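You operate a simulated robot arm through the tools that you are given. There is no shell and no other tool.

Carry out the task below with a simulated robot arm. There is one attempt and no reset: what you move stays moved.

## Task
Wipe the rack's deck dry, then switch on the main, the earth-fault switch and breakers 1, 2 and 6.
Fine: main, then earth-fault switch, then breakers; the other breakers stay off; put the pad back. What is to be rubbed or washed off counts as gone when no trace of it is left.

Only the result counts: the job must be done as asked and must still hold three seconds after the hand-in. Knocking over, shifting, dropping, spilling or breaking anything else fails it.

## Robot
A 7-joint arm with a fingered hand, fixed in place. Base frame: the origin is on the floor under the middle of its stand, x ahead of it, y to its left, z up; the work surface is at about z = 920. Readings come in mm, degrees, newtons and seconds.
It reaches about 1089 mm from its shoulder. Its first joint turns from -149.0 to 149.0 degrees. Payload 3.5 kg.
The tool frame sits at the grasp point between the pads (the TCP): z along the fingers, y along the line on which they close. The tips reach 30 mm beyond it. The gripper opens to 104 mm; its body begins 35 mm behind the TCP. The gripper is a hand of 4 fingers: y runs from the thumb to the fingers, the wrist lies at [-15, -110, -186] in the tool frame.
Orientation is told as [roll, pitch, yaw] about the base's x, y, z axes, in that order, counted from this pose: with the fingers straight down and the wrist toward the robot, the tool's x, y and z point along [0, 1, 0], [1, 0, 0] and [0, 0, -1] of the base frame.

## Interface
- The arm moves only by the tool move_arm. Its argument "rows" is a list of rows, each an object of numbers (a shift or turn left out is 0): "tx", "ty", "tz": the shift along the base's x, y, z in m; "wx", "wy", "wz": the turn, a rotation vector about the base's x, y, z in rad. In form: [{"tx": .., "ty": .., "tz": .., "wx": .., "wy": .., "wz": ..}, ...]. A call has 1 to 20 rows; each row is the pose to reach, as a shift and turn from the pose commanded when the call began. Each row takes 0.2 s and may step no farther than 50 mm and 8.6 degrees from the row before; otherwise, the whole call is refused. A pose out of reach is approached as far as the arm can. The call stops where the force on the tool passes 40 N (or 10 N more than at its start, if that is more) or the arm is blocked; 0.2 s more then pass. In this call time passes only in rows, and 0.2 s behind the last. It gives the time, the measured TCP pose, the force on the tool (base axes), the opening and the grip force at its end, in the units of the frame above (readings bear some noise), with the torque about the TCP (base axes, N m) and any sound that the robot's microphone picked up, and new pictures: "views" is both (left out), scene, wrist or none.
- Cameras (640 x 400 px; columns grow to the right, rows downward): "scene" is fixed at [400.7, -649.4, 1716.9]; the picture's right is [0.99, 0.12, 0.00], its down [0.05, -0.43, -0.90] and it looks along [-0.11, 0.90, -0.43] (base axes); focal length 319 px, centre (320, 200). "wrist" rides on the gripper at [61, -92, -130] in the tool frame; the picture's right is [-0.81, 0.28, -0.52], its down [-0.53, -0.71, 0.46] and it looks along [-0.24, 0.64, 0.72] (tool axes); focal length 275 px, centre (320, 200). There is no depth. A picture from a camera that has moved, and an enlarged one, comes with that camera's place and axes in the base frame and with its lens.
- move_column(by): slides the trunk up (or, below 0, down) by that many mm; the arm rides with it, the base frame stays. It gives what a move gives, with no picture.
- curl_fingers(index, middle, ring, thumb_bend, thumb_turn): sets how far each is bent, from 0 (flat) to 1 (curled in); at 0.3 the hand is open as for a grip, at 0.7 the pads meet at the TCP. One left out holds its place. A second passes; each finger stops where it meets its share of the squeeze, and holds until it gets a number again. It is the only way to open and close the hand. It gives what a move gives, with no picture; readings hold the bend of each and the force on the fingers (four entries, about 0 where the hand has none), thumb and palm. thumb_turn goes from beside the hand (0) to across from the fingers (1), as for a grip.
- enlarge(camera, box): a new picture of the part [left, top, right, bottom] of that camera's present view, enlarged. It takes no simulated time.
- close_job(): hands the job in; it is judged then, once.

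Places have to be worked out from the pictures, the camera data and where the tool is seen. Open the gripper and draw the arm clear of the work before you hand the job in, unless the task says otherwise.

The tools are called after "Emit:" as a command line: name --argument value ..., lists and objects as JSON in quotes. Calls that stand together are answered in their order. move_arm: Moves the arm, as the interface text tells. Its arguments: {"type":"object","properties":{"rows":{"type":"array","items":{"type":"object","properties":{"tx":{"type":"number"},"ty":{"type":"number"},"tz":{"type":"number"},"wx":{"type":"number"},"wy":{"type":"number"},"wz":{"type":"number"}}}},"views":{"type":"string","enum":["both","scene","wrist","none"]}},"required":["rows"]} The other tools are called the same way: move_column (by) moves the trunk up or down; curl_fingers (index, middle, ring, thumb_bend, thumb_turn) moves the fingers one by one; enlarge (camera, box) takes an enlarged picture of a part of a camera's view; close_job () hands the job in.

At the start:

```text
time_s: 0.0
position: [352.5, 700.5, 1438.7]
tool_rot: [-0.1, 0.1, -0.1]
ft_force: [-0.4, 0.4, 0.2]
moment: [-0.02, -0.03, 0.0]
finger_gap: 103.9
gripper_force: 0.1
shape: jaw
bend: [0.3, 0.3, 0.3, 0.3, 0.98]
finger forces: [0.1, 0.0, 0.0, 0.0, 0.0, 0.0]
trunk travel left (down, up): [-675.0, 35.0]
```

scene: 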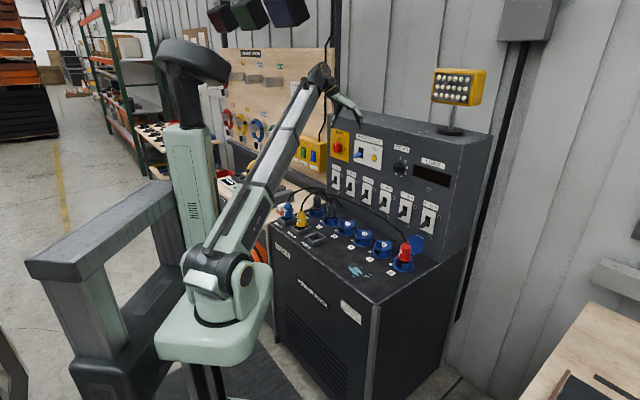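
wrist: 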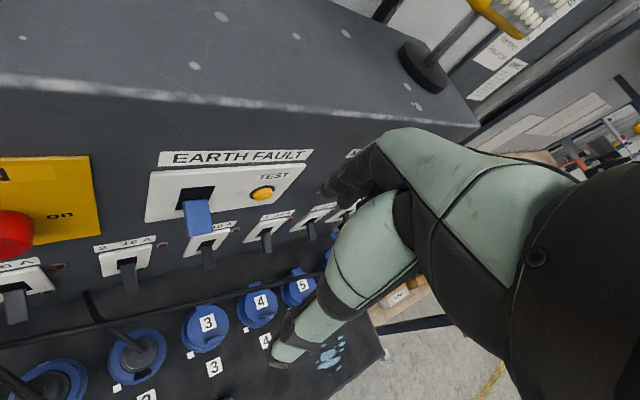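

I start by looking closely at the rack, its deck and the panel in both cameras before moving anything.

Emit:
enlarge --camera "scene" --box '[260, 180, 450, 310]'

Emit:
enlarge --camera "scene" --box '[310, 110, 500, 240]'

Emit:
enlarge --camera "wrist" --box '[0, 140, 400, 400]'

Emit:
enlarge --camera "scene" --box '[200, 40, 350, 210]'

```text
3.08 times, centred on (355, 245) of scene
camera zoom: at [400.7, -649.4, 1716.9], right [0.99, 0.12, 0.0], down [0.05, -0.43, -0.9], along [-0.11, 0.9, -0.43], focal length 981 px, centre (212, 62)
```

zoom: 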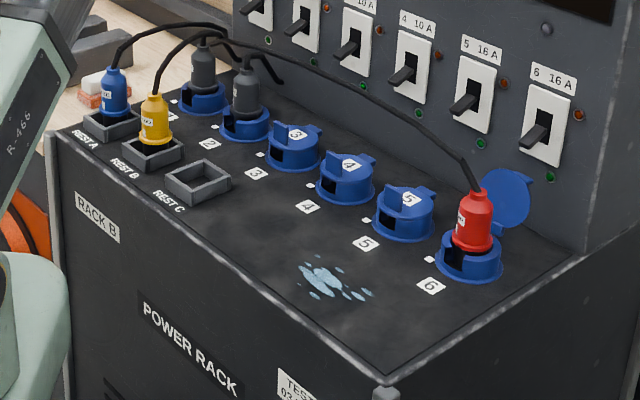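

```text
3.08 times, centred on (405, 175) of scene
camera zoom: at [400.7, -649.4, 1716.9], right [0.99, 0.12, 0.0], down [0.05, -0.43, -0.9], along [-0.11, 0.9, -0.43], focal length 981 px, centre (58, 277)
```

zoom: 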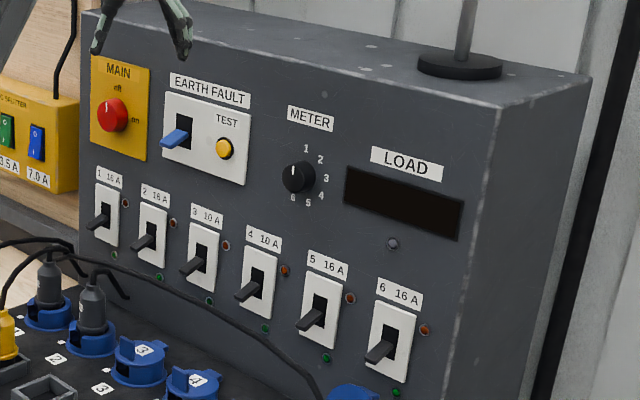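

```text
1.54 times, centred on (200, 270) of wrist
camera zoom: at [259.2, 763.5, 1569.7], right [0.28, -0.81, 0.52], down [-0.71, -0.53, -0.46], along [0.64, -0.24, -0.72], focal length 424 px, centre (505, 92)
```

zoom: 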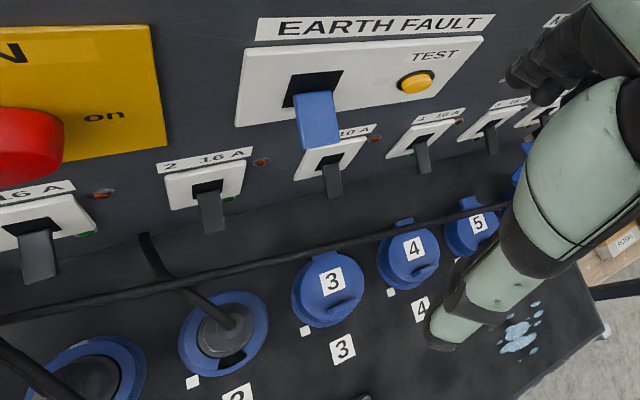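

```text
2.35 times, centred on (275, 125) of scene
camera zoom: at [400.7, -649.4, 1716.9], right [0.99, 0.12, 0.0], down [0.05, -0.43, -0.9], along [-0.11, 0.9, -0.43], focal length 750 px, centre (426, 376)
```

zoom: 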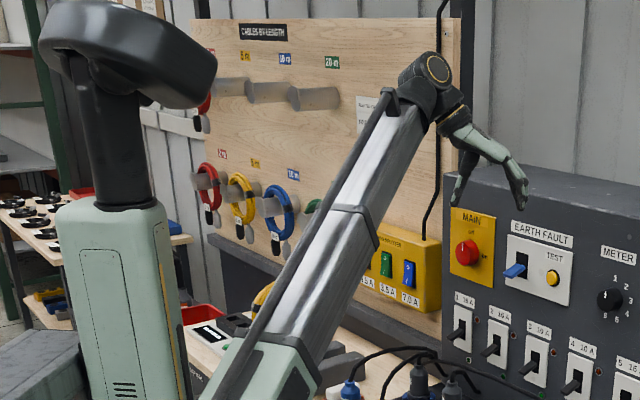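

The stain is on the deck near (418, 380), and the rack runs at about 45° in front of the robot. Next I look for the pad in the rest of the scene.

Emit:
enlarge --camera "scene" --box '[200, 140, 330, 230]'

Emit:
enlarge --camera "scene" --box '[500, 240, 640, 400]'

Emit:
enlarge --camera "scene" --box '[320, 110, 400, 170]'

Emit:
enlarge --camera "scene" --box '[130, 110, 220, 210]'

```text
4.44 times, centred on (265, 185) of scene
camera zoom: at [400.7, -649.4, 1716.9], right [0.99, 0.12, 0.0], down [0.05, -0.43, -0.9], along [-0.11, 0.9, -0.43], focal length 1417 px, centre (564, 267)
```

zoom: 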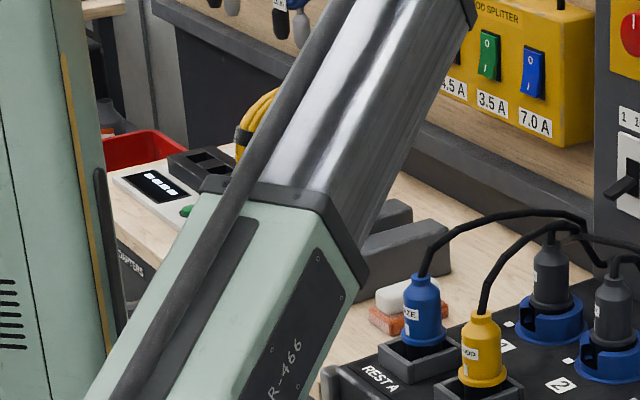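

```text
2.50 times, centred on (570, 320) of scene
camera zoom: at [400.7, -649.4, 1716.9], right [0.99, 0.12, 0.0], down [0.05, -0.43, -0.9], along [-0.11, 0.9, -0.43], focal length 797 px, centre (-305, -100)
```

zoom: 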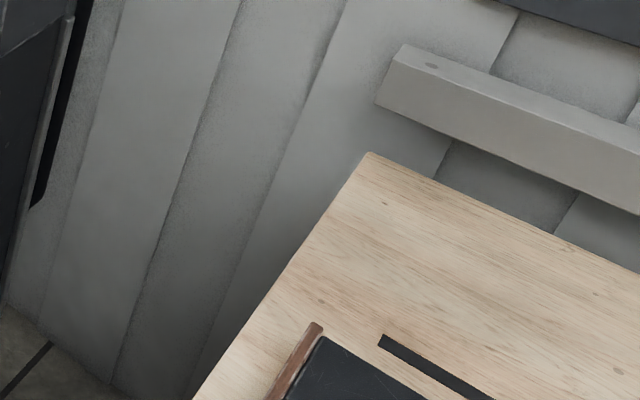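

```text
6.67 times, centred on (360, 140) of scene
camera zoom: at [400.7, -649.4, 1716.9], right [0.99, 0.12, 0.0], down [0.05, -0.43, -0.9], along [-0.11, 0.9, -0.43], focal length 2126 px, centre (53, 600)
```

zoom: 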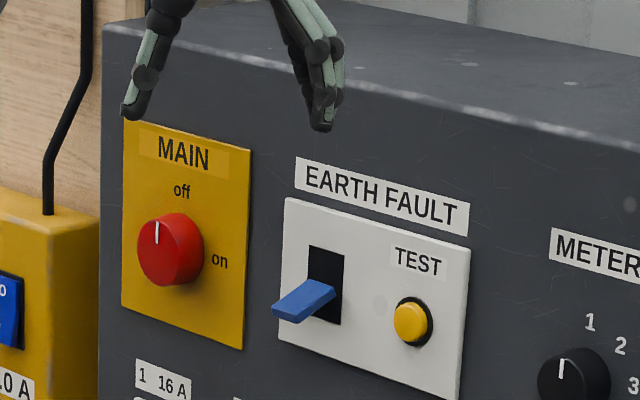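

```text
4.00 times, centred on (175, 160) of scene
camera zoom: at [400.7, -649.4, 1716.9], right [0.99, 0.12, 0.0], down [0.05, -0.43, -0.9], along [-0.11, 0.9, -0.43], focal length 1276 px, centre (900, 360)
```

zoom: 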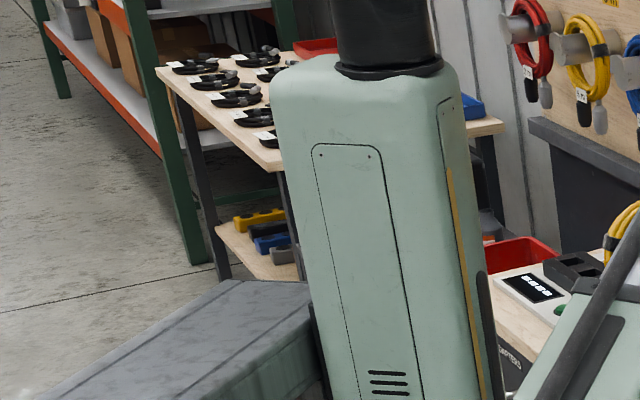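

The likely pad is the orange/white block on the bench just left of the rack, near (38, 840). I swing the hand high above it, yawing about 90°, so the wrist camera can inspect it.

Emit:
move_arm --rows '[{"tx": -0.03, "tz": -0.01, "wz": 0.13}, {"tx": -0.06, "tz": -0.02, "wz": 0.26}, {"tx": -0.09, "tz": -0.03, "wz": 0.39}, {"tx": -0.12, "tz": -0.04, "wz": 0.52}, {"tx": -0.15, "tz": -0.05, "wz": 0.65}, {"tx": -0.18, "tz": -0.06, "wz": 0.78}, {"tx": -0.21, "tz": -0.07, "wz": 0.91}, {"tx": -0.24, "tz": -0.08, "wz": 1.04}, {"tx": -0.27, "tz": -0.09, "wz": 1.17}, {"tx": -0.3, "tz": -0.1, "wz": 1.3}, {"tx": -0.33, "tz": -0.11, "wz": 1.43}, {"tx": -0.35, "tz": -0.12, "wz": 1.56}]' --views "both"

```text
time_s: 2.6
position: [0.3, 700.5, 1321.4]
tool_rot: [0.0, -0.1, 89.5]
ft_force: [0.4, -0.7, -0.1]
moment: [0.01, 0.01, 0.04]
finger_gap: 103.6
gripper_force: 0.1
shape: jaw
bend: [0.3, 0.3, 0.3, 0.3, 0.98]
finger forces: [0.0, 0.0, 0.0, 0.0, 0.0, 0.1]
trunk travel left (down, up): [-675.0, 35.0]
camera wrist: at [-61.5, 610.6, 1450.6], right [0.81, 0.27, 0.52], down [0.53, -0.72, -0.46], along [0.25, 0.64, -0.72], focal length 275 px, centre (320, 200)
```

scene: 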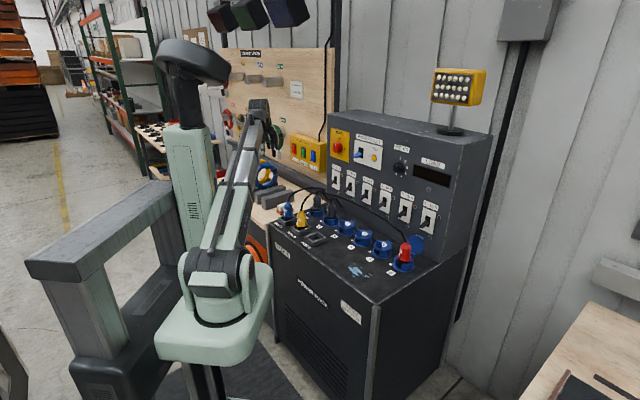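
wrist: 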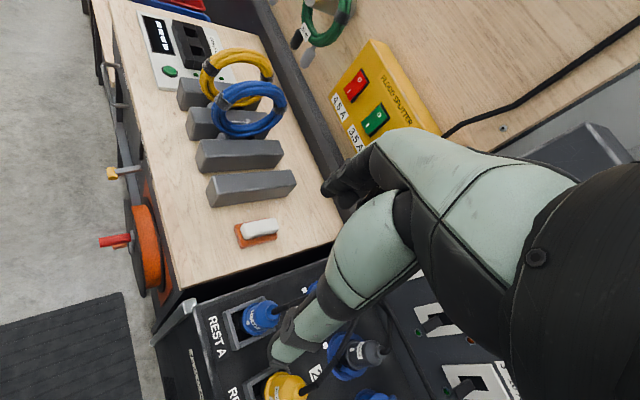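

The pad is visible at wrist pixel (257, 230): an orange sole with a white grip block. I enlarge it to measure its outline.

Emit:
enlarge --camera "wrist" --box '[200, 190, 320, 270]'

Emit:
enlarge --camera "wrist" --box '[120, 130, 360, 400]'

Emit:
enlarge --camera "scene" --box '[260, 170, 330, 230]'

```text
5.00 times, centred on (260, 230) of wrist
camera zoom: at [-61.5, 610.6, 1450.6], right [0.81, 0.27, 0.52], down [0.53, -0.72, -0.46], along [0.25, 0.64, -0.72], focal length 1376 px, centre (620, 50)
```

zoom: 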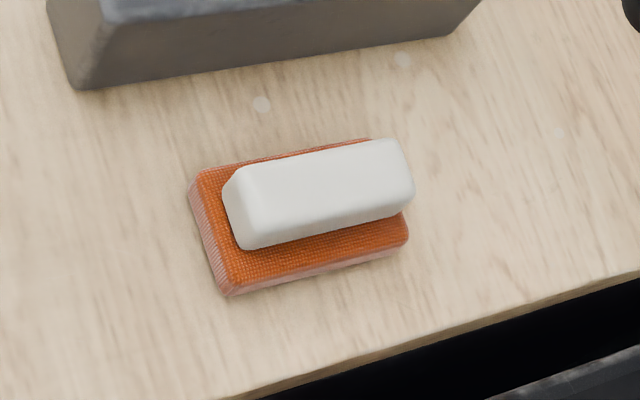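

```text
1.48 times, centred on (240, 265) of wrist
camera zoom: at [-61.5, 610.6, 1450.6], right [0.81, 0.27, 0.52], down [0.53, -0.72, -0.46], along [0.25, 0.64, -0.72], focal length 408 px, centre (438, 104)
```

zoom: 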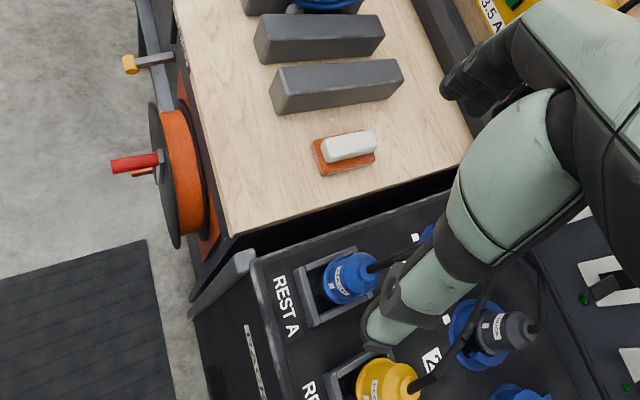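

```text
6.67 times, centred on (295, 200) of scene
camera zoom: at [400.7, -649.4, 1716.9], right [0.99, 0.12, 0.0], down [0.05, -0.43, -0.9], along [-0.11, 0.9, -0.43], focal length 2126 px, centre (487, 200)
```

zoom: 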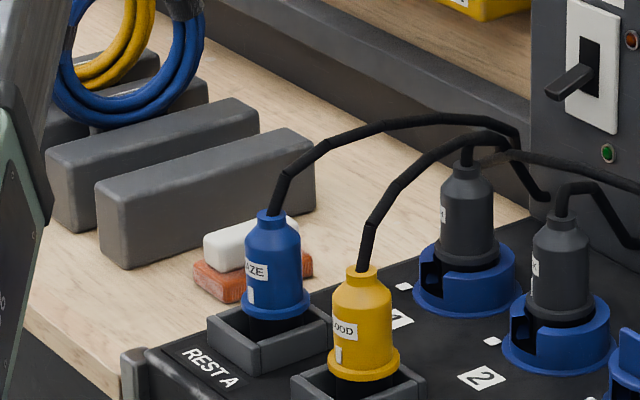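

Triangulating the pad from both cameras puts it at about (18, 922) on a bench at z≈880. It is about 90 mm long along the 45° direction (1,1) and 50 mm wide, with the white grip about 77 x 28 mm and its top at z≈921. I move above it with yaw 45° and the wrist toward the robot, and look again.

Emit:
move_arm --rows '[{"tx": 0.002, "ty": 0.03, "tz": -0.02, "wz": -0.13}, {"tx": 0.004, "ty": 0.06, "tz": -0.05, "wz": -0.26}, {"tx": 0.006, "ty": 0.09, "tz": -0.08, "wz": -0.39}, {"tx": 0.008, "ty": 0.12, "tz": -0.11, "wz": -0.52}, {"tx": 0.01, "ty": 0.15, "tz": -0.14, "wz": -0.65}, {"tx": 0.012, "ty": 0.18, "tz": -0.17, "wz": -0.777}, {"tx": 0.015, "ty": 0.21, "tz": -0.2, "wz": -0.777}, {"tx": 0.018, "ty": 0.22, "tz": -0.23, "wz": -0.777}]' --views "both"

```text
time_s: 4.4
position: [17.4, 923.4, 1089.7]
tool_rot: [0.0, 0.0, 44.8]
ft_force: [0.5, 0.1, -0.1]
moment: [0.0, 0.02, 0.0]
finger_gap: 103.5
gripper_force: 0.1
shape: jaw
bend: [0.3, 0.3, 0.3, 0.3, 0.98]
finger forces: [0.0, 0.1, 0.0, 0.0, 0.1, 0.0]
trunk travel left (down, up): [-675.0, 35.0]
camera wrist: at [-89.4, 903.3, 1218.8], right [0.77, -0.38, 0.52], down [-0.13, -0.88, -0.46], along [0.63, 0.28, -0.72], focal length 275 px, centre (320, 200)
```

scene: 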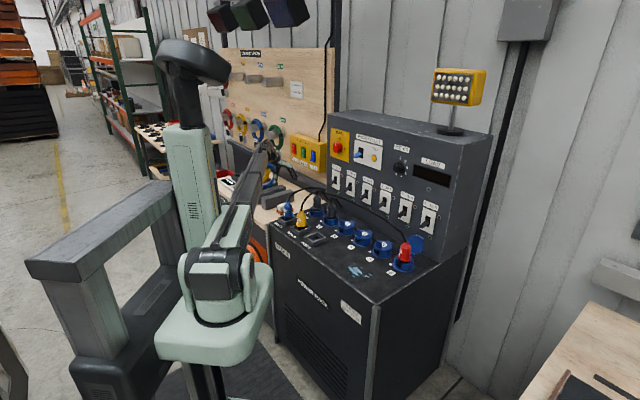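
wrist: 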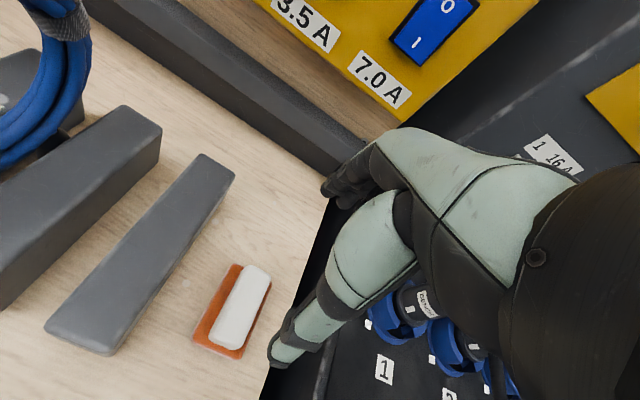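

The pose is reachable and the pad lies clear below the hand. I enlarge the view to refine the pad's position.

Emit:
enlarge --camera "wrist" --box '[150, 230, 350, 390]'

Emit:
enlarge --camera "scene" --box '[220, 120, 340, 230]'

```text
2.50 times, centred on (250, 310) of wrist
camera zoom: at [-89.4, 903.3, 1218.8], right [0.77, -0.38, 0.52], down [-0.13, -0.88, -0.46], along [0.63, 0.28, -0.72], focal length 688 px, centre (495, -75)
```

zoom: 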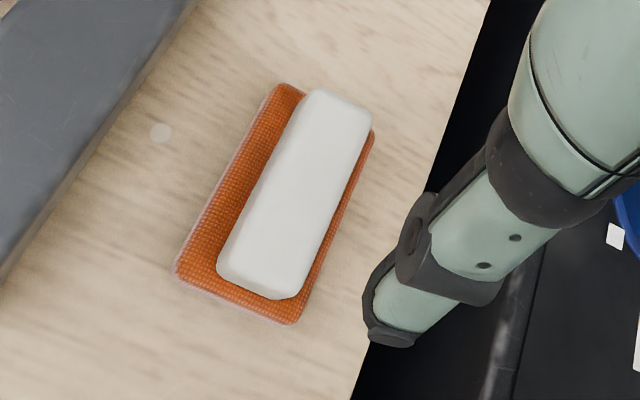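

```text
3.64 times, centred on (280, 175) of scene
camera zoom: at [400.7, -649.4, 1716.9], right [0.99, 0.12, 0.0], down [0.05, -0.43, -0.9], along [-0.11, 0.9, -0.43], focal length 1160 px, centre (466, 291)
```

zoom: 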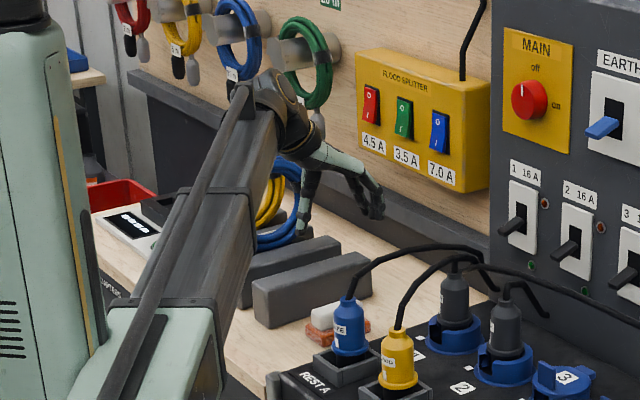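

The pad center comes out at about (14.5, 919) with its grip at about (15, 920). I centre over it and descend to TCP z≈950, which keeps the tips above the sole, then look again.

Emit:
move_arm --rows '[{"tx": -0.003, "ty": -0.003, "tz": -0.04}, {"tx": -0.003, "ty": -0.003, "tz": -0.08}, {"tx": -0.003, "ty": -0.003, "tz": -0.11}, {"tx": -0.003, "ty": -0.003, "tz": -0.125}, {"tx": -0.003, "ty": -0.003, "tz": -0.14}]' --views "both"

```text
time_s: 5.6
position: [16.5, 918.9, 949.1]
tool_rot: [0.0, 0.1, 44.9]
ft_force: [0.2, -0.1, 0.1]
moment: [0.02, 0.02, 0.04]
finger_gap: 103.4
gripper_force: 0.1
shape: jaw
bend: [0.3, 0.3, 0.3, 0.3, 0.98]
finger forces: [0.1, 0.0, 0.1, 0.0, 0.0, 0.1]
trunk travel left (down, up): [-675.0, 35.0]
camera wrist: at [-92.0, 898.6, 1079.4], right [0.77, -0.38, 0.52], down [-0.13, -0.88, -0.46], along [0.63, 0.28, -0.72], focal length 275 px, centre (320, 200)
```

scene: 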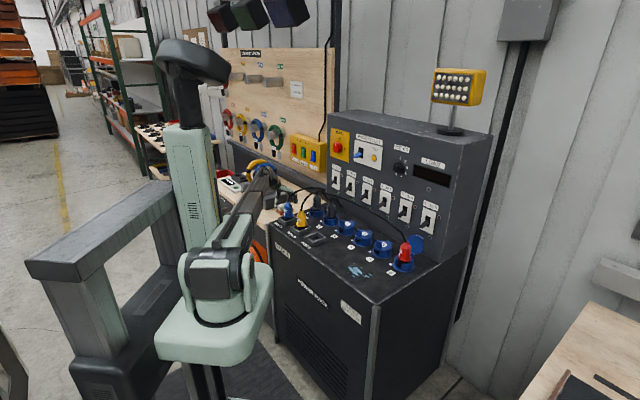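
wrist: 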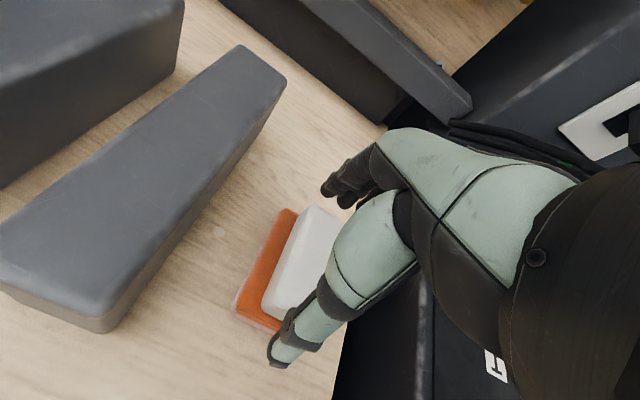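

Emit:
enlarge --camera "wrist" --box '[200, 140, 420, 380]'

Emit:
enlarge --camera "scene" --box '[230, 150, 330, 230]'

```text
1.67 times, centred on (310, 260) of wrist
camera zoom: at [-92.0, 898.6, 1079.4], right [0.77, -0.38, 0.52], down [-0.13, -0.88, -0.46], along [0.63, 0.28, -0.72], focal length 459 px, centre (337, 100)
```

zoom: 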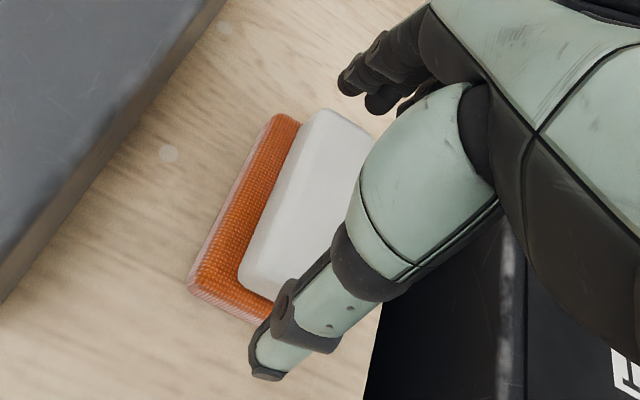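

```text
5.00 times, centred on (280, 190) of scene
camera zoom: at [400.7, -649.4, 1716.9], right [0.99, 0.12, 0.0], down [0.05, -0.43, -0.9], along [-0.11, 0.9, -0.43], focal length 1594 px, centre (520, 250)
```

zoom: 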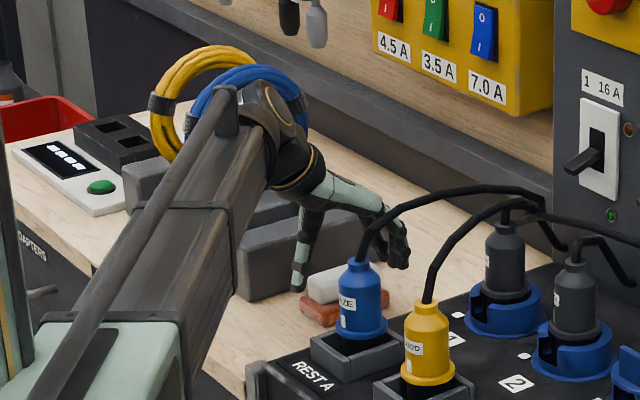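

Thumb and fingers straddle the grip's two ends, with tips about 26–30 mm below the TCP. I descend 17 mm in small steps so the tips sit beside the grip just above the sole, watching the force.

Emit:
move_arm --rows '[{"tx": -0.001, "ty": 0.001, "tz": -0.006}, {"tx": -0.001, "ty": 0.001, "tz": -0.012}, {"tx": -0.001, "ty": 0.001, "tz": -0.017}]' --views "wrist"

Emit:
curl_fingers --index 0.36 --middle 0.38 --ring 0.36 --thumb_bend 0.38

Emit:
enlarge --camera "wrist" --box '[200, 140, 420, 380]'

Emit:
enlarge --camera "scene" --box '[270, 170, 320, 220]'

```text
time_s: 6.4
position: [14.3, 919.3, 933.6]
tool_rot: [0.1, 0.0, 44.9]
ft_force: [0.2, 0.3, 0.0]
moment: [0.01, 0.01, 0.03]
finger_gap: 103.6
gripper_force: 0.1
shape: jaw
bend: [0.3, 0.3, 0.3, 0.3, 0.98]
finger forces: [0.1, 0.0, 0.0, 0.0, 0.0, 0.1]
trunk travel left (down, up): [-675.0, 35.0]
camera wrist: at [-93.5, 899.1, 1062.9], right [0.77, -0.38, 0.52], down [-0.13, -0.88, -0.46], along [0.63, 0.28, -0.72], focal length 275 px, centre (320, 200)
```

wrist: 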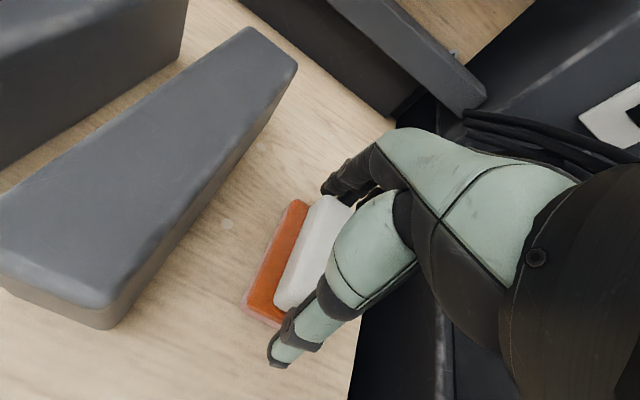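

```text
time_s: 7.4
position: [14.8, 920.6, 933.6]
tool_rot: [0.0, 0.0, 44.9]
ft_force: [-0.5, 0.1, -0.2]
moment: [0.01, -0.04, 0.0]
finger_gap: 89.7
gripper_force: 1.6
shape: fingers
bend: [0.35, 0.38, 0.36, 0.36, 0.98]
finger forces: [1.5, 0.1, 0.1, 0.0, 1.8, 0.0]
trunk travel left (down, up): [-675.0, 35.0]
```

```text
1.67 times, centred on (310, 260) of wrist
camera zoom: at [-93.5, 899.1, 1062.9], right [0.77, -0.38, 0.52], down [-0.13, -0.88, -0.46], along [0.63, 0.28, -0.72], focal length 459 px, centre (337, 100)
```

zoom: 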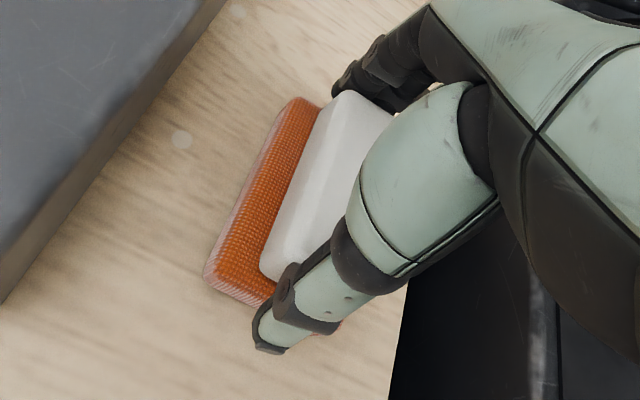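

```text
8.00 times, centred on (295, 195) of scene
camera zoom: at [400.7, -649.4, 1716.9], right [0.99, 0.12, 0.0], down [0.05, -0.43, -0.9], along [-0.11, 0.9, -0.43], focal length 2551 px, centre (520, 240)
```

zoom: 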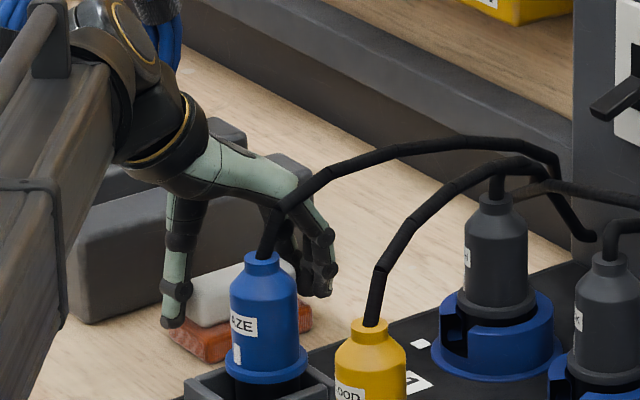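

Index and thumb met something at an 89.7 mm gap, which matches the sole's length rather than the grip's, so the tips are probably a bit low. I open slightly, raise 6 mm and close again.

Emit:
curl_fingers --index 0.3 --middle 0.3 --ring 0.3 --thumb_bend 0.3

Emit:
move_arm --rows '[{"tx": 0.0, "ty": 0.0, "tz": 0.006}]' --views "wrist"

Emit:
curl_fingers --index 0.36 --middle 0.38 --ring 0.36 --thumb_bend 0.38

Emit:
enlarge --camera "wrist" --box '[230, 170, 390, 370]'

Emit:
enlarge --camera "scene" --box '[270, 180, 310, 220]'

```text
time_s: 8.4
position: [15.8, 919.0, 932.4]
tool_rot: [0.0, 0.0, 44.9]
ft_force: [0.2, 0.3, 0.1]
moment: [0.0, 0.0, -0.01]
finger_gap: 103.3
gripper_force: 0.1
shape: fingers
bend: [0.3, 0.3, 0.3, 0.3, 0.98]
finger forces: [0.0, 0.1, 0.0, 0.0, 0.0, 0.0]
trunk travel left (down, up): [-675.0, 35.0]
```

```text
time_s: 8.8
position: [14.8, 919.8, 938.3]
tool_rot: [0.0, 0.0, 45.0]
ft_force: [0.0, 0.0, -0.1]
moment: [-0.01, -0.01, 0.0]
finger_gap: 103.0
gripper_force: 0.0
shape: fingers
bend: [0.3, 0.3, 0.3, 0.3, 0.98]
finger forces: [0.0, 0.1, 0.0, 0.0, 0.1, 0.0]
trunk travel left (down, up): [-675.0, 35.0]
camera wrist: at [-93.1, 899.2, 1068.6], right [0.77, -0.38, 0.52], down [-0.13, -0.88, -0.45], along [0.63, 0.28, -0.72], focal length 275 px, centre (320, 200)
```

wrist: 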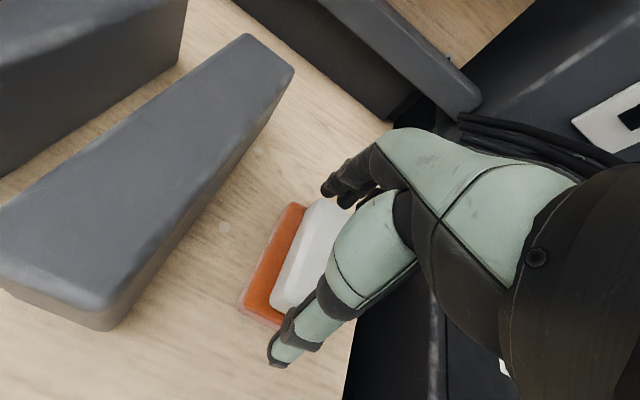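

```text
time_s: 9.8
position: [15.1, 920.5, 937.4]
tool_rot: [0.0, 0.1, 44.9]
ft_force: [-0.3, 0.2, -0.5]
moment: [0.0, 0.01, 0.01]
finger_gap: 87.0
gripper_force: 0.9
shape: fingers
bend: [0.36, 0.38, 0.36, 0.37, 0.98]
finger forces: [0.1, 0.0, 0.1, 0.0, 0.4, 0.1]
trunk travel left (down, up): [-675.0, 35.0]
```

```text
2.00 times, centred on (310, 270) of wrist
camera zoom: at [-93.2, 899.2, 1068.6], right [0.77, -0.38, 0.52], down [-0.13, -0.88, -0.46], along [0.63, 0.28, -0.72], focal length 551 px, centre (340, 60)
```

zoom: 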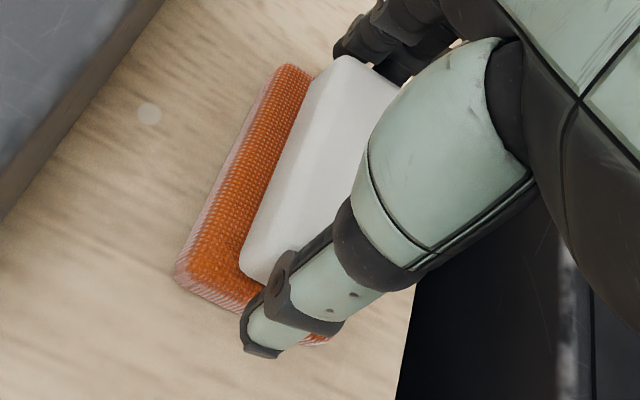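

```text
10.00 times, centred on (290, 200) of scene
camera zoom: at [400.7, -649.4, 1716.9], right [0.99, 0.12, 0.0], down [0.05, -0.43, -0.9], along [-0.11, 0.9, -0.43], focal length 3189 px, centre (620, 200)
```

zoom: 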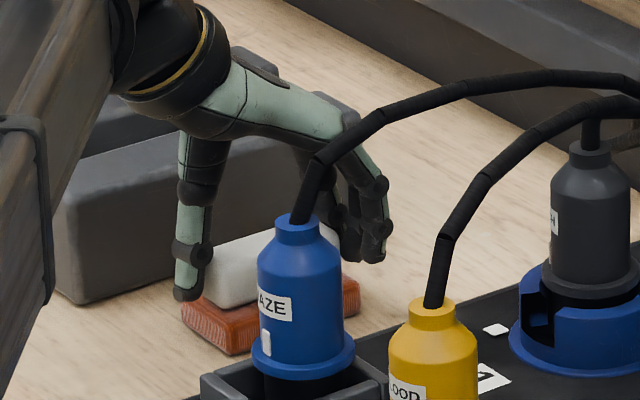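

Only a light touch on the thumb now. I close further in small increments and watch which fingers take load.

Emit:
curl_fingers --index 0.42 --middle 0.42 --ring 0.42 --thumb_bend 0.42

Emit:
enlarge --camera "wrist" --box '[230, 170, 390, 370]'

Emit:
enlarge --camera "scene" --box '[270, 180, 310, 220]'

```text
time_s: 10.8
position: [15.0, 919.1, 939.3]
tool_rot: [0.0, -0.1, 44.9]
ft_force: [-0.4, 0.0, 1.6]
moment: [0.02, 0.01, -0.01]
finger_gap: 82.3
gripper_force: 4.3
shape: fingers
bend: [0.38, 0.41, 0.42, 0.39, 0.97]
finger forces: [3.5, 1.1, 0.0, 0.0, 4.1, 0.0]
trunk travel left (down, up): [-675.0, 35.0]
```

```text
2.00 times, centred on (310, 270) of wrist
camera zoom: at [-93.1, 899.2, 1068.7], right [0.77, -0.38, 0.52], down [-0.13, -0.88, -0.46], along [0.63, 0.28, -0.72], focal length 551 px, centre (340, 60)
```

zoom: 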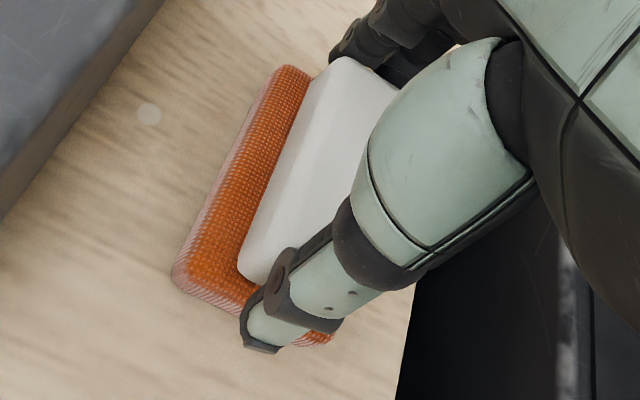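

```text
10.00 times, centred on (290, 200) of scene
camera zoom: at [400.7, -649.4, 1716.9], right [0.99, 0.12, 0.0], down [0.05, -0.43, -0.9], along [-0.11, 0.9, -0.43], focal length 3189 px, centre (620, 200)
```

zoom: 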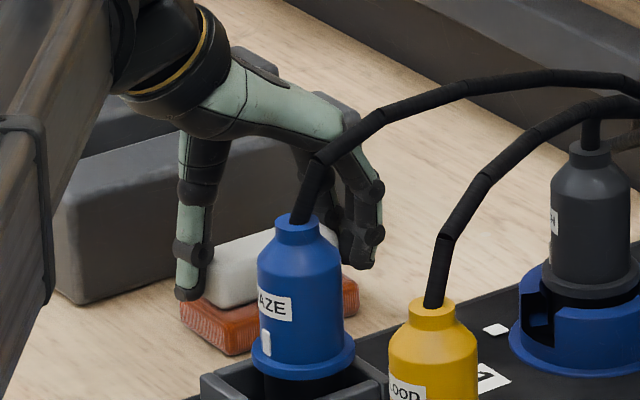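

Some upward force suggests the tips are also touching the sole's edge. I open, lift 5 mm more and close again to catch only the grip block.

Emit:
curl_fingers --index 0.32 --middle 0.32 --ring 0.32 --thumb_bend 0.32

Emit:
move_arm --rows '[{"tx": 0.0, "ty": 0.0, "tz": 0.005}]' --views "wrist"

Emit:
curl_fingers --index 0.42 --middle 0.42 --ring 0.42 --thumb_bend 0.42

Emit:
enlarge --camera "wrist" --box '[230, 170, 390, 370]'

Emit:
enlarge --camera "scene" --box '[270, 180, 310, 220]'

```text
time_s: 11.8
position: [15.0, 920.0, 939.0]
tool_rot: [0.0, -0.1, 45.0]
ft_force: [0.7, -0.4, -0.7]
moment: [0.04, 0.0, 0.0]
finger_gap: 97.5
gripper_force: 0.0
shape: fingers
bend: [0.32, 0.32, 0.32, 0.32, 0.97]
finger forces: [0.0, 0.1, 0.0, 0.0, 0.1, 0.0]
trunk travel left (down, up): [-675.0, 35.0]
```

```text
time_s: 12.2
position: [14.6, 918.8, 943.7]
tool_rot: [0.0, 0.0, 44.9]
ft_force: [-0.8, 1.0, -0.5]
moment: [0.0, 0.0, 0.01]
finger_gap: 97.7
gripper_force: 0.0
shape: fingers
bend: [0.32, 0.32, 0.32, 0.32, 0.97]
finger forces: [0.0, 0.0, 0.0, 0.0, 0.1, 0.1]
trunk travel left (down, up): [-675.0, 35.0]
camera wrist: at [-93.5, 899.3, 1073.7], right [0.77, -0.38, 0.52], down [-0.13, -0.88, -0.46], along [0.63, 0.28, -0.72], focal length 275 px, centre (320, 200)
```

wrist: 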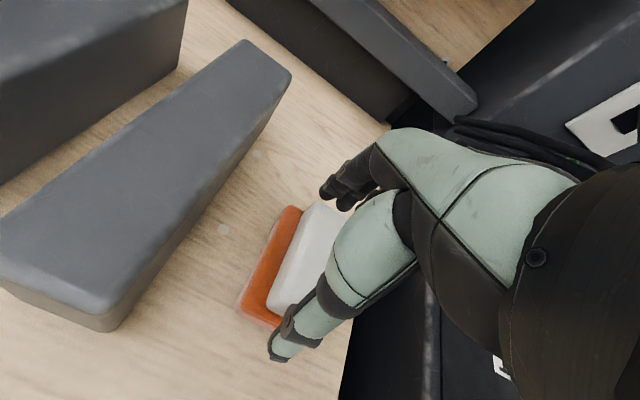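

```text
time_s: 13.2
position: [15.2, 919.3, 944.8]
tool_rot: [-0.1, 0.0, 44.9]
ft_force: [0.1, 0.6, 0.8]
moment: [0.04, -0.01, -0.02]
finger_gap: 80.3
gripper_force: 3.3
shape: fingers
bend: [0.4, 0.41, 0.42, 0.39, 0.97]
finger forces: [2.2, 1.2, 0.0, 0.0, 2.7, 0.1]
trunk travel left (down, up): [-675.0, 35.0]
```

```text
2.00 times, centred on (310, 270) of wrist
camera zoom: at [-93.4, 899.2, 1073.6], right [0.77, -0.38, 0.52], down [-0.13, -0.88, -0.46], along [0.63, 0.28, -0.72], focal length 551 px, centre (340, 60)
```

zoom: 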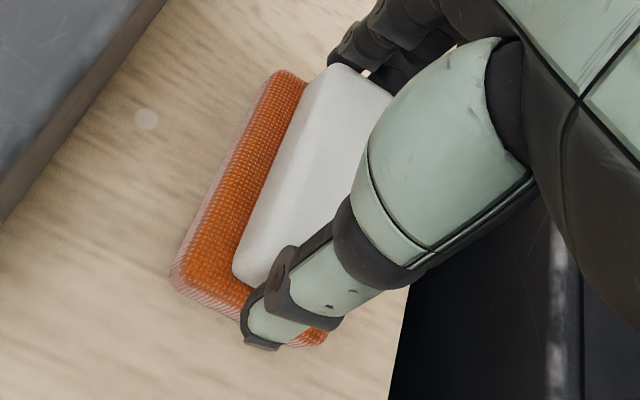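

```text
10.00 times, centred on (290, 200) of scene
camera zoom: at [400.7, -649.4, 1716.9], right [0.99, 0.12, 0.0], down [0.05, -0.43, -0.9], along [-0.11, 0.9, -0.43], focal length 3189 px, centre (620, 200)
```

zoom: 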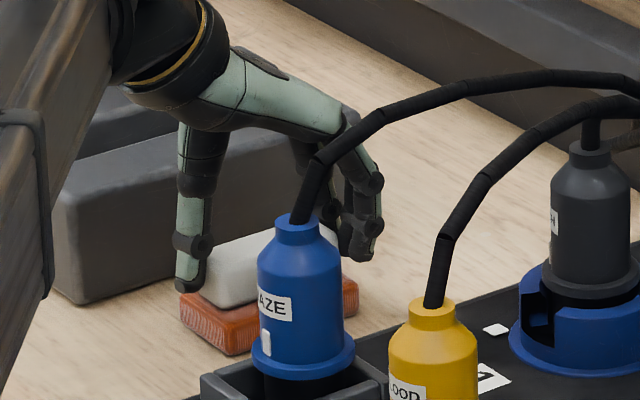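

Now the gap is 80 mm with tips about 10 mm above the sole, so they are on the grip's ends. Index carries more than middle, so I open slightly, shift the hand about 4 mm toward −u (−x,+y) to centre it, then close middle and thumb harder.

Emit:
curl_fingers --index 0.35 --middle 0.36 --ring 0.36 --thumb_bend 0.36

Emit:
move_arm --rows '[{"tx": -0.003, "ty": 0.003, "tz": -0.001}]' --views "none"

Emit:
curl_fingers --index 0.4 --middle 0.46 --ring 0.4 --thumb_bend 0.46

Emit:
enlarge --camera "wrist" --box '[230, 170, 390, 370]'

Emit:
enlarge --camera "scene" --box '[270, 180, 310, 220]'

```text
time_s: 14.2
position: [16.1, 920.0, 943.0]
tool_rot: [0.0, 0.0, 44.9]
ft_force: [0.8, 0.0, -0.6]
moment: [0.0, 0.0, 0.03]
finger_gap: 89.0
gripper_force: 0.0
shape: fingers
bend: [0.35, 0.36, 0.36, 0.36, 0.97]
finger forces: [0.1, 0.1, 0.0, 0.0, 0.0, 0.0]
trunk travel left (down, up): [-675.0, 35.0]
```

```text
time_s: 14.6
position: [10.7, 921.7, 942.6]
tool_rot: [0.0, 0.0, 44.8]
ft_force: [-0.4, -0.1, -0.3]
moment: [0.02, -0.02, 0.0]
finger_gap: 89.2
gripper_force: 0.1
shape: fingers
bend: [0.35, 0.36, 0.36, 0.36, 0.97]
finger forces: [0.0, 0.0, 0.0, 0.0, 0.1, 0.0]
trunk travel left (down, up): [-675.0, 35.0]
```

```text
time_s: 15.6
position: [11.0, 922.0, 942.1]
tool_rot: [0.0, 0.0, 44.9]
ft_force: [-0.6, 0.7, 0.4]
moment: [0.07, -0.06, 0.04]
finger_gap: 80.5
gripper_force: 5.3
shape: fingers
bend: [0.38, 0.42, 0.4, 0.41, 0.97]
finger forces: [1.5, 3.9, 0.1, 0.0, 5.2, 0.0]
trunk travel left (down, up): [-675.0, 35.0]
```

```text
2.00 times, centred on (310, 270) of wrist
camera zoom: at [-96.6, 901.6, 1073.0], right [0.77, -0.38, 0.52], down [-0.13, -0.88, -0.46], along [0.63, 0.28, -0.72], focal length 551 px, centre (340, 60)
```

zoom: 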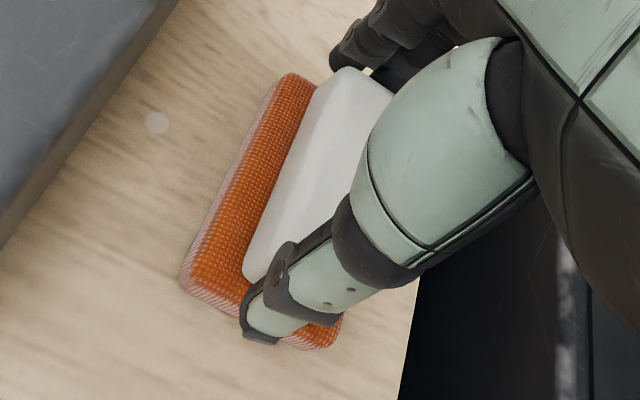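

```text
10.00 times, centred on (290, 200) of scene
camera zoom: at [400.7, -649.4, 1716.9], right [0.99, 0.12, 0.0], down [0.05, -0.43, -0.9], along [-0.11, 0.9, -0.43], focal length 3189 px, centre (620, 200)
```

zoom: 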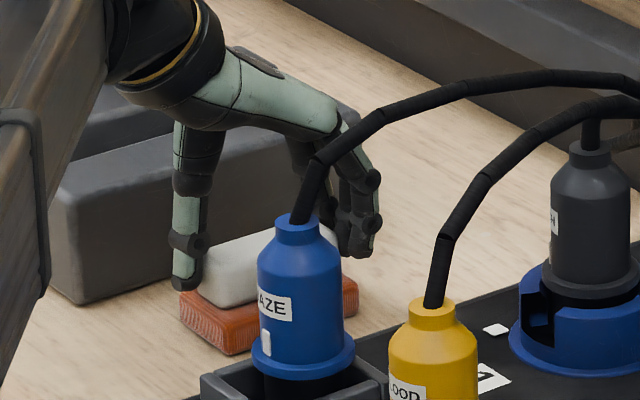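

Analysis of the fingertip positions shows index at about +7 mm and middle at about −11 mm in tool x, with the thumb between them. That makes a stable three-point pinch on the grip ends, so I squeeze harder with index, middle and thumb.

Emit:
curl_fingers --index 0.5 --middle 0.5 --ring 0.4 --thumb_bend 0.52

Emit:
enlarge --camera "wrist" --box '[230, 170, 390, 370]'

Emit:
enlarge --camera "scene" --box '[270, 180, 310, 220]'

```text
time_s: 16.6
position: [12.2, 922.7, 943.6]
tool_rot: [0.0, -0.1, 44.9]
ft_force: [0.1, 0.7, 3.6]
moment: [0.11, -0.1, 0.03]
finger_gap: 78.0
gripper_force: 12.7
shape: fingers
bend: [0.41, 0.44, 0.4, 0.41, 0.97]
finger forces: [8.1, 5.7, 0.0, 0.1, 12.3, 0.0]
trunk travel left (down, up): [-675.0, 35.0]
```

```text
2.00 times, centred on (310, 270) of wrist
camera zoom: at [-96.4, 901.6, 1073.2], right [0.77, -0.38, 0.52], down [-0.13, -0.88, -0.46], along [0.63, 0.28, -0.72], focal length 551 px, centre (340, 60)
```

zoom: 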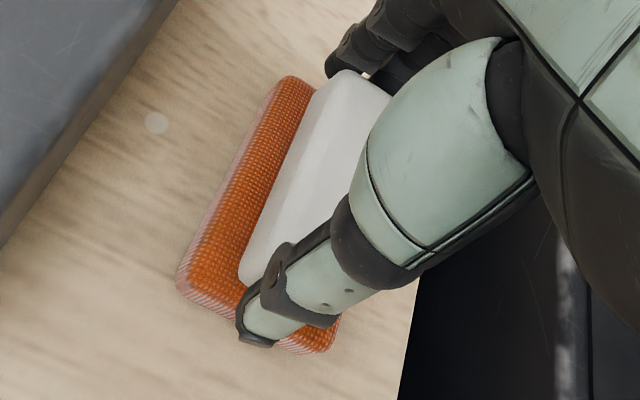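

```text
10.00 times, centred on (290, 200) of scene
camera zoom: at [400.7, -649.4, 1716.9], right [0.99, 0.12, 0.0], down [0.05, -0.43, -0.9], along [-0.11, 0.9, -0.43], focal length 3189 px, centre (620, 200)
```

zoom: 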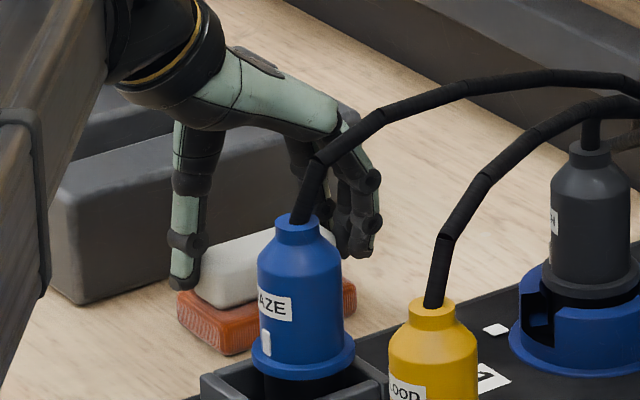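

Solid pinch (index 8 N, middle 6 N, thumb 12 N). I note the grasp pose (11.5, 922, 943, yaw 44.9) for the return, and lift 30 mm slowly to check the hold.

Emit:
move_arm --rows '[{"tz": 0.005}, {"tz": 0.015}, {"tz": 0.03}, {"tz": 0.05}]' --views "wrist"

Emit:
enlarge --camera "scene" --box '[260, 160, 320, 220]'

```text
time_s: 17.6
position: [12.3, 921.8, 992.5]
tool_rot: [0.0, 0.0, 44.9]
ft_force: [-0.9, -1.0, -1.1]
moment: [0.0, 0.04, 0.01]
finger_gap: 77.7
gripper_force: 12.4
shape: fingers
bend: [0.42, 0.44, 0.4, 0.41, 0.96]
finger forces: [7.5, 5.4, 0.0, 0.0, 12.8, 0.1]
trunk travel left (down, up): [-675.0, 35.0]
camera wrist: at [-95.6, 901.2, 1122.4], right [0.77, -0.38, 0.52], down [-0.13, -0.88, -0.46], along [0.63, 0.28, -0.72], focal length 275 px, centre (320, 200)
```

wrist: 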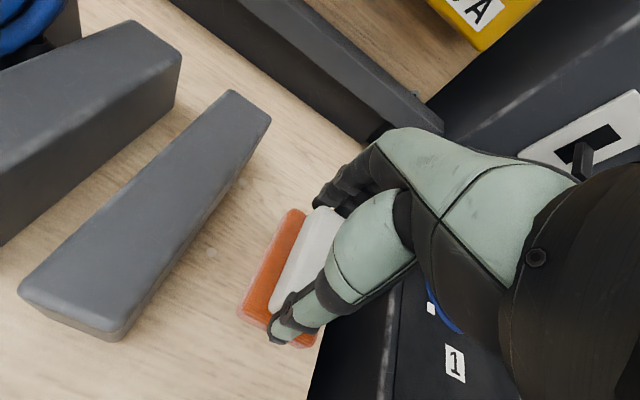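

```text
6.67 times, centred on (290, 190) of scene
camera zoom: at [400.7, -649.4, 1716.9], right [0.99, 0.12, 0.0], down [0.05, -0.43, -0.9], along [-0.11, 0.9, -0.43], focal length 2126 px, centre (520, 267)
```

zoom: 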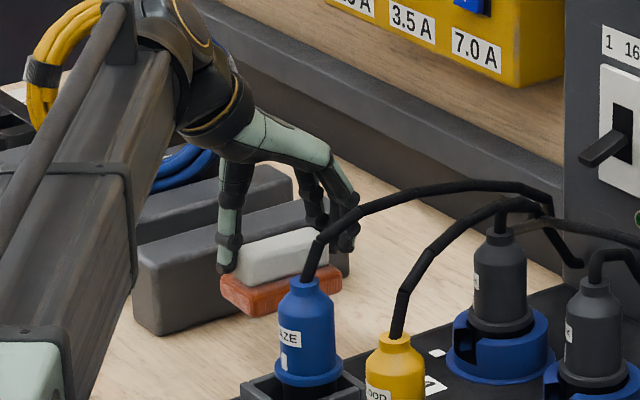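

The pad is held level; its sole bottom is about 63 mm below the TCP. I raise it to z≈1270, well above plugs and cables.

Emit:
move_arm --rows '[{"tz": 0.03}, {"tz": 0.07}, {"tz": 0.11}, {"tz": 0.15}, {"tz": 0.19}, {"tz": 0.23}, {"tz": 0.26}, {"tz": 0.28}, {"tx": 0.015, "ty": -0.02, "tz": 0.28}, {"tx": 0.038, "ty": -0.05, "tz": 0.28}, {"tx": 0.061, "ty": -0.08, "tz": 0.28}, {"tx": 0.084, "ty": -0.11, "tz": 0.28}, {"tx": 0.107, "ty": -0.14, "tz": 0.28}, {"tx": 0.13, "ty": -0.17, "tz": 0.28}, {"tx": 0.153, "ty": -0.2, "tz": 0.28}, {"tx": 0.176, "ty": -0.23, "tz": 0.28}, {"tx": 0.199, "ty": -0.26, "tz": 0.28}]' --views "both"

```text
time_s: 21.2
position: [212.0, 660.4, 1274.6]
tool_rot: [-0.1, -0.1, 44.9]
ft_force: [0.5, 0.7, -0.9]
moment: [-0.01, 0.02, -0.02]
finger_gap: 77.6
gripper_force: 12.8
shape: fingers
bend: [0.42, 0.44, 0.4, 0.41, 0.96]
finger forces: [7.5, 5.2, 0.0, 0.1, 12.5, 0.0]
out of reach, approached as far as the arm can: row 7, 8
trunk travel left (down, up): [-675.0, 35.0]
camera wrist: at [103.8, 640.3, 1404.2], right [0.77, -0.38, 0.52], down [-0.13, -0.88, -0.46], along [0.63, 0.28, -0.72], focal length 275 px, centre (320, 200)
```

scene: 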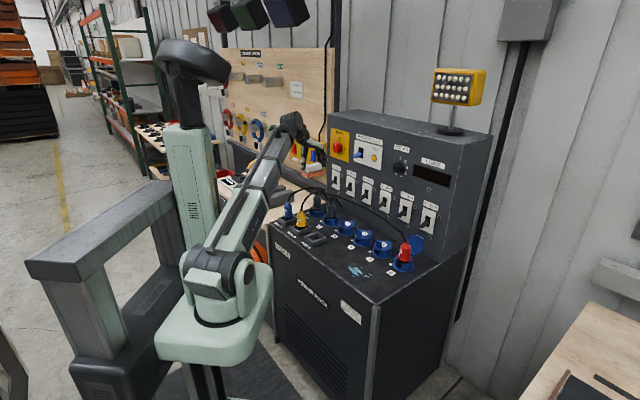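
wrist: 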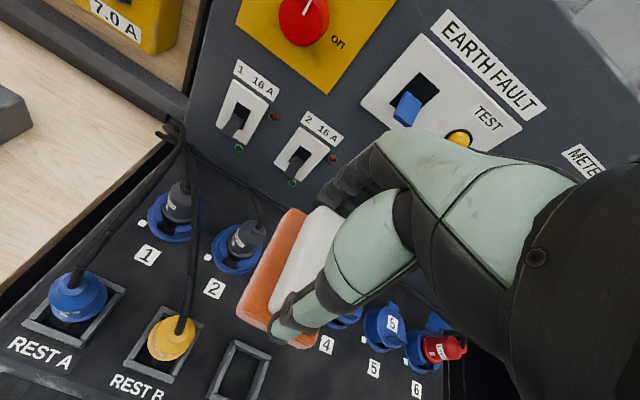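

Pad still firmly held. I continue to above the stain at about (427, 375), staying at z≈1270.

Emit:
move_arm --rows '[{"tx": 0.024, "ty": -0.032}, {"tx": 0.048, "ty": -0.064}, {"tx": 0.072, "ty": -0.096}, {"tx": 0.096, "ty": -0.128}, {"tx": 0.12, "ty": -0.16}, {"tx": 0.144, "ty": -0.192}, {"tx": 0.168, "ty": -0.224}, {"tx": 0.192, "ty": -0.256}, {"tx": 0.214, "ty": -0.285}]' --views "both"

```text
time_s: 23.2
position: [423.4, 376.1, 1272.8]
tool_rot: [0.0, 0.0, 44.9]
ft_force: [-1.0, -0.5, -0.2]
moment: [0.01, 0.01, 0.03]
finger_gap: 77.7
gripper_force: 12.2
shape: fingers
bend: [0.42, 0.44, 0.4, 0.41, 0.96]
finger forces: [7.6, 5.1, 0.0, 0.1, 12.3, 0.0]
trunk travel left (down, up): [-675.0, 35.0]
camera wrist: at [315.2, 355.3, 1403.3], right [0.77, -0.38, 0.52], down [-0.13, -0.88, -0.46], along [0.63, 0.28, -0.72], focal length 275 px, centre (320, 200)
```

scene: 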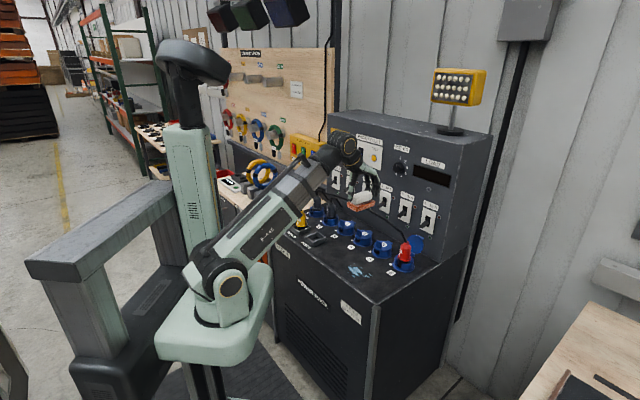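
wrist: 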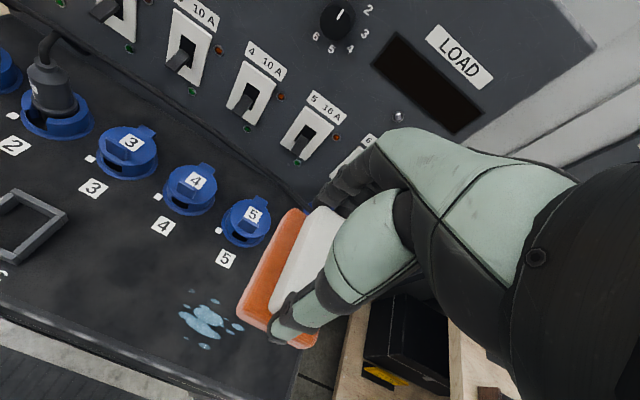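

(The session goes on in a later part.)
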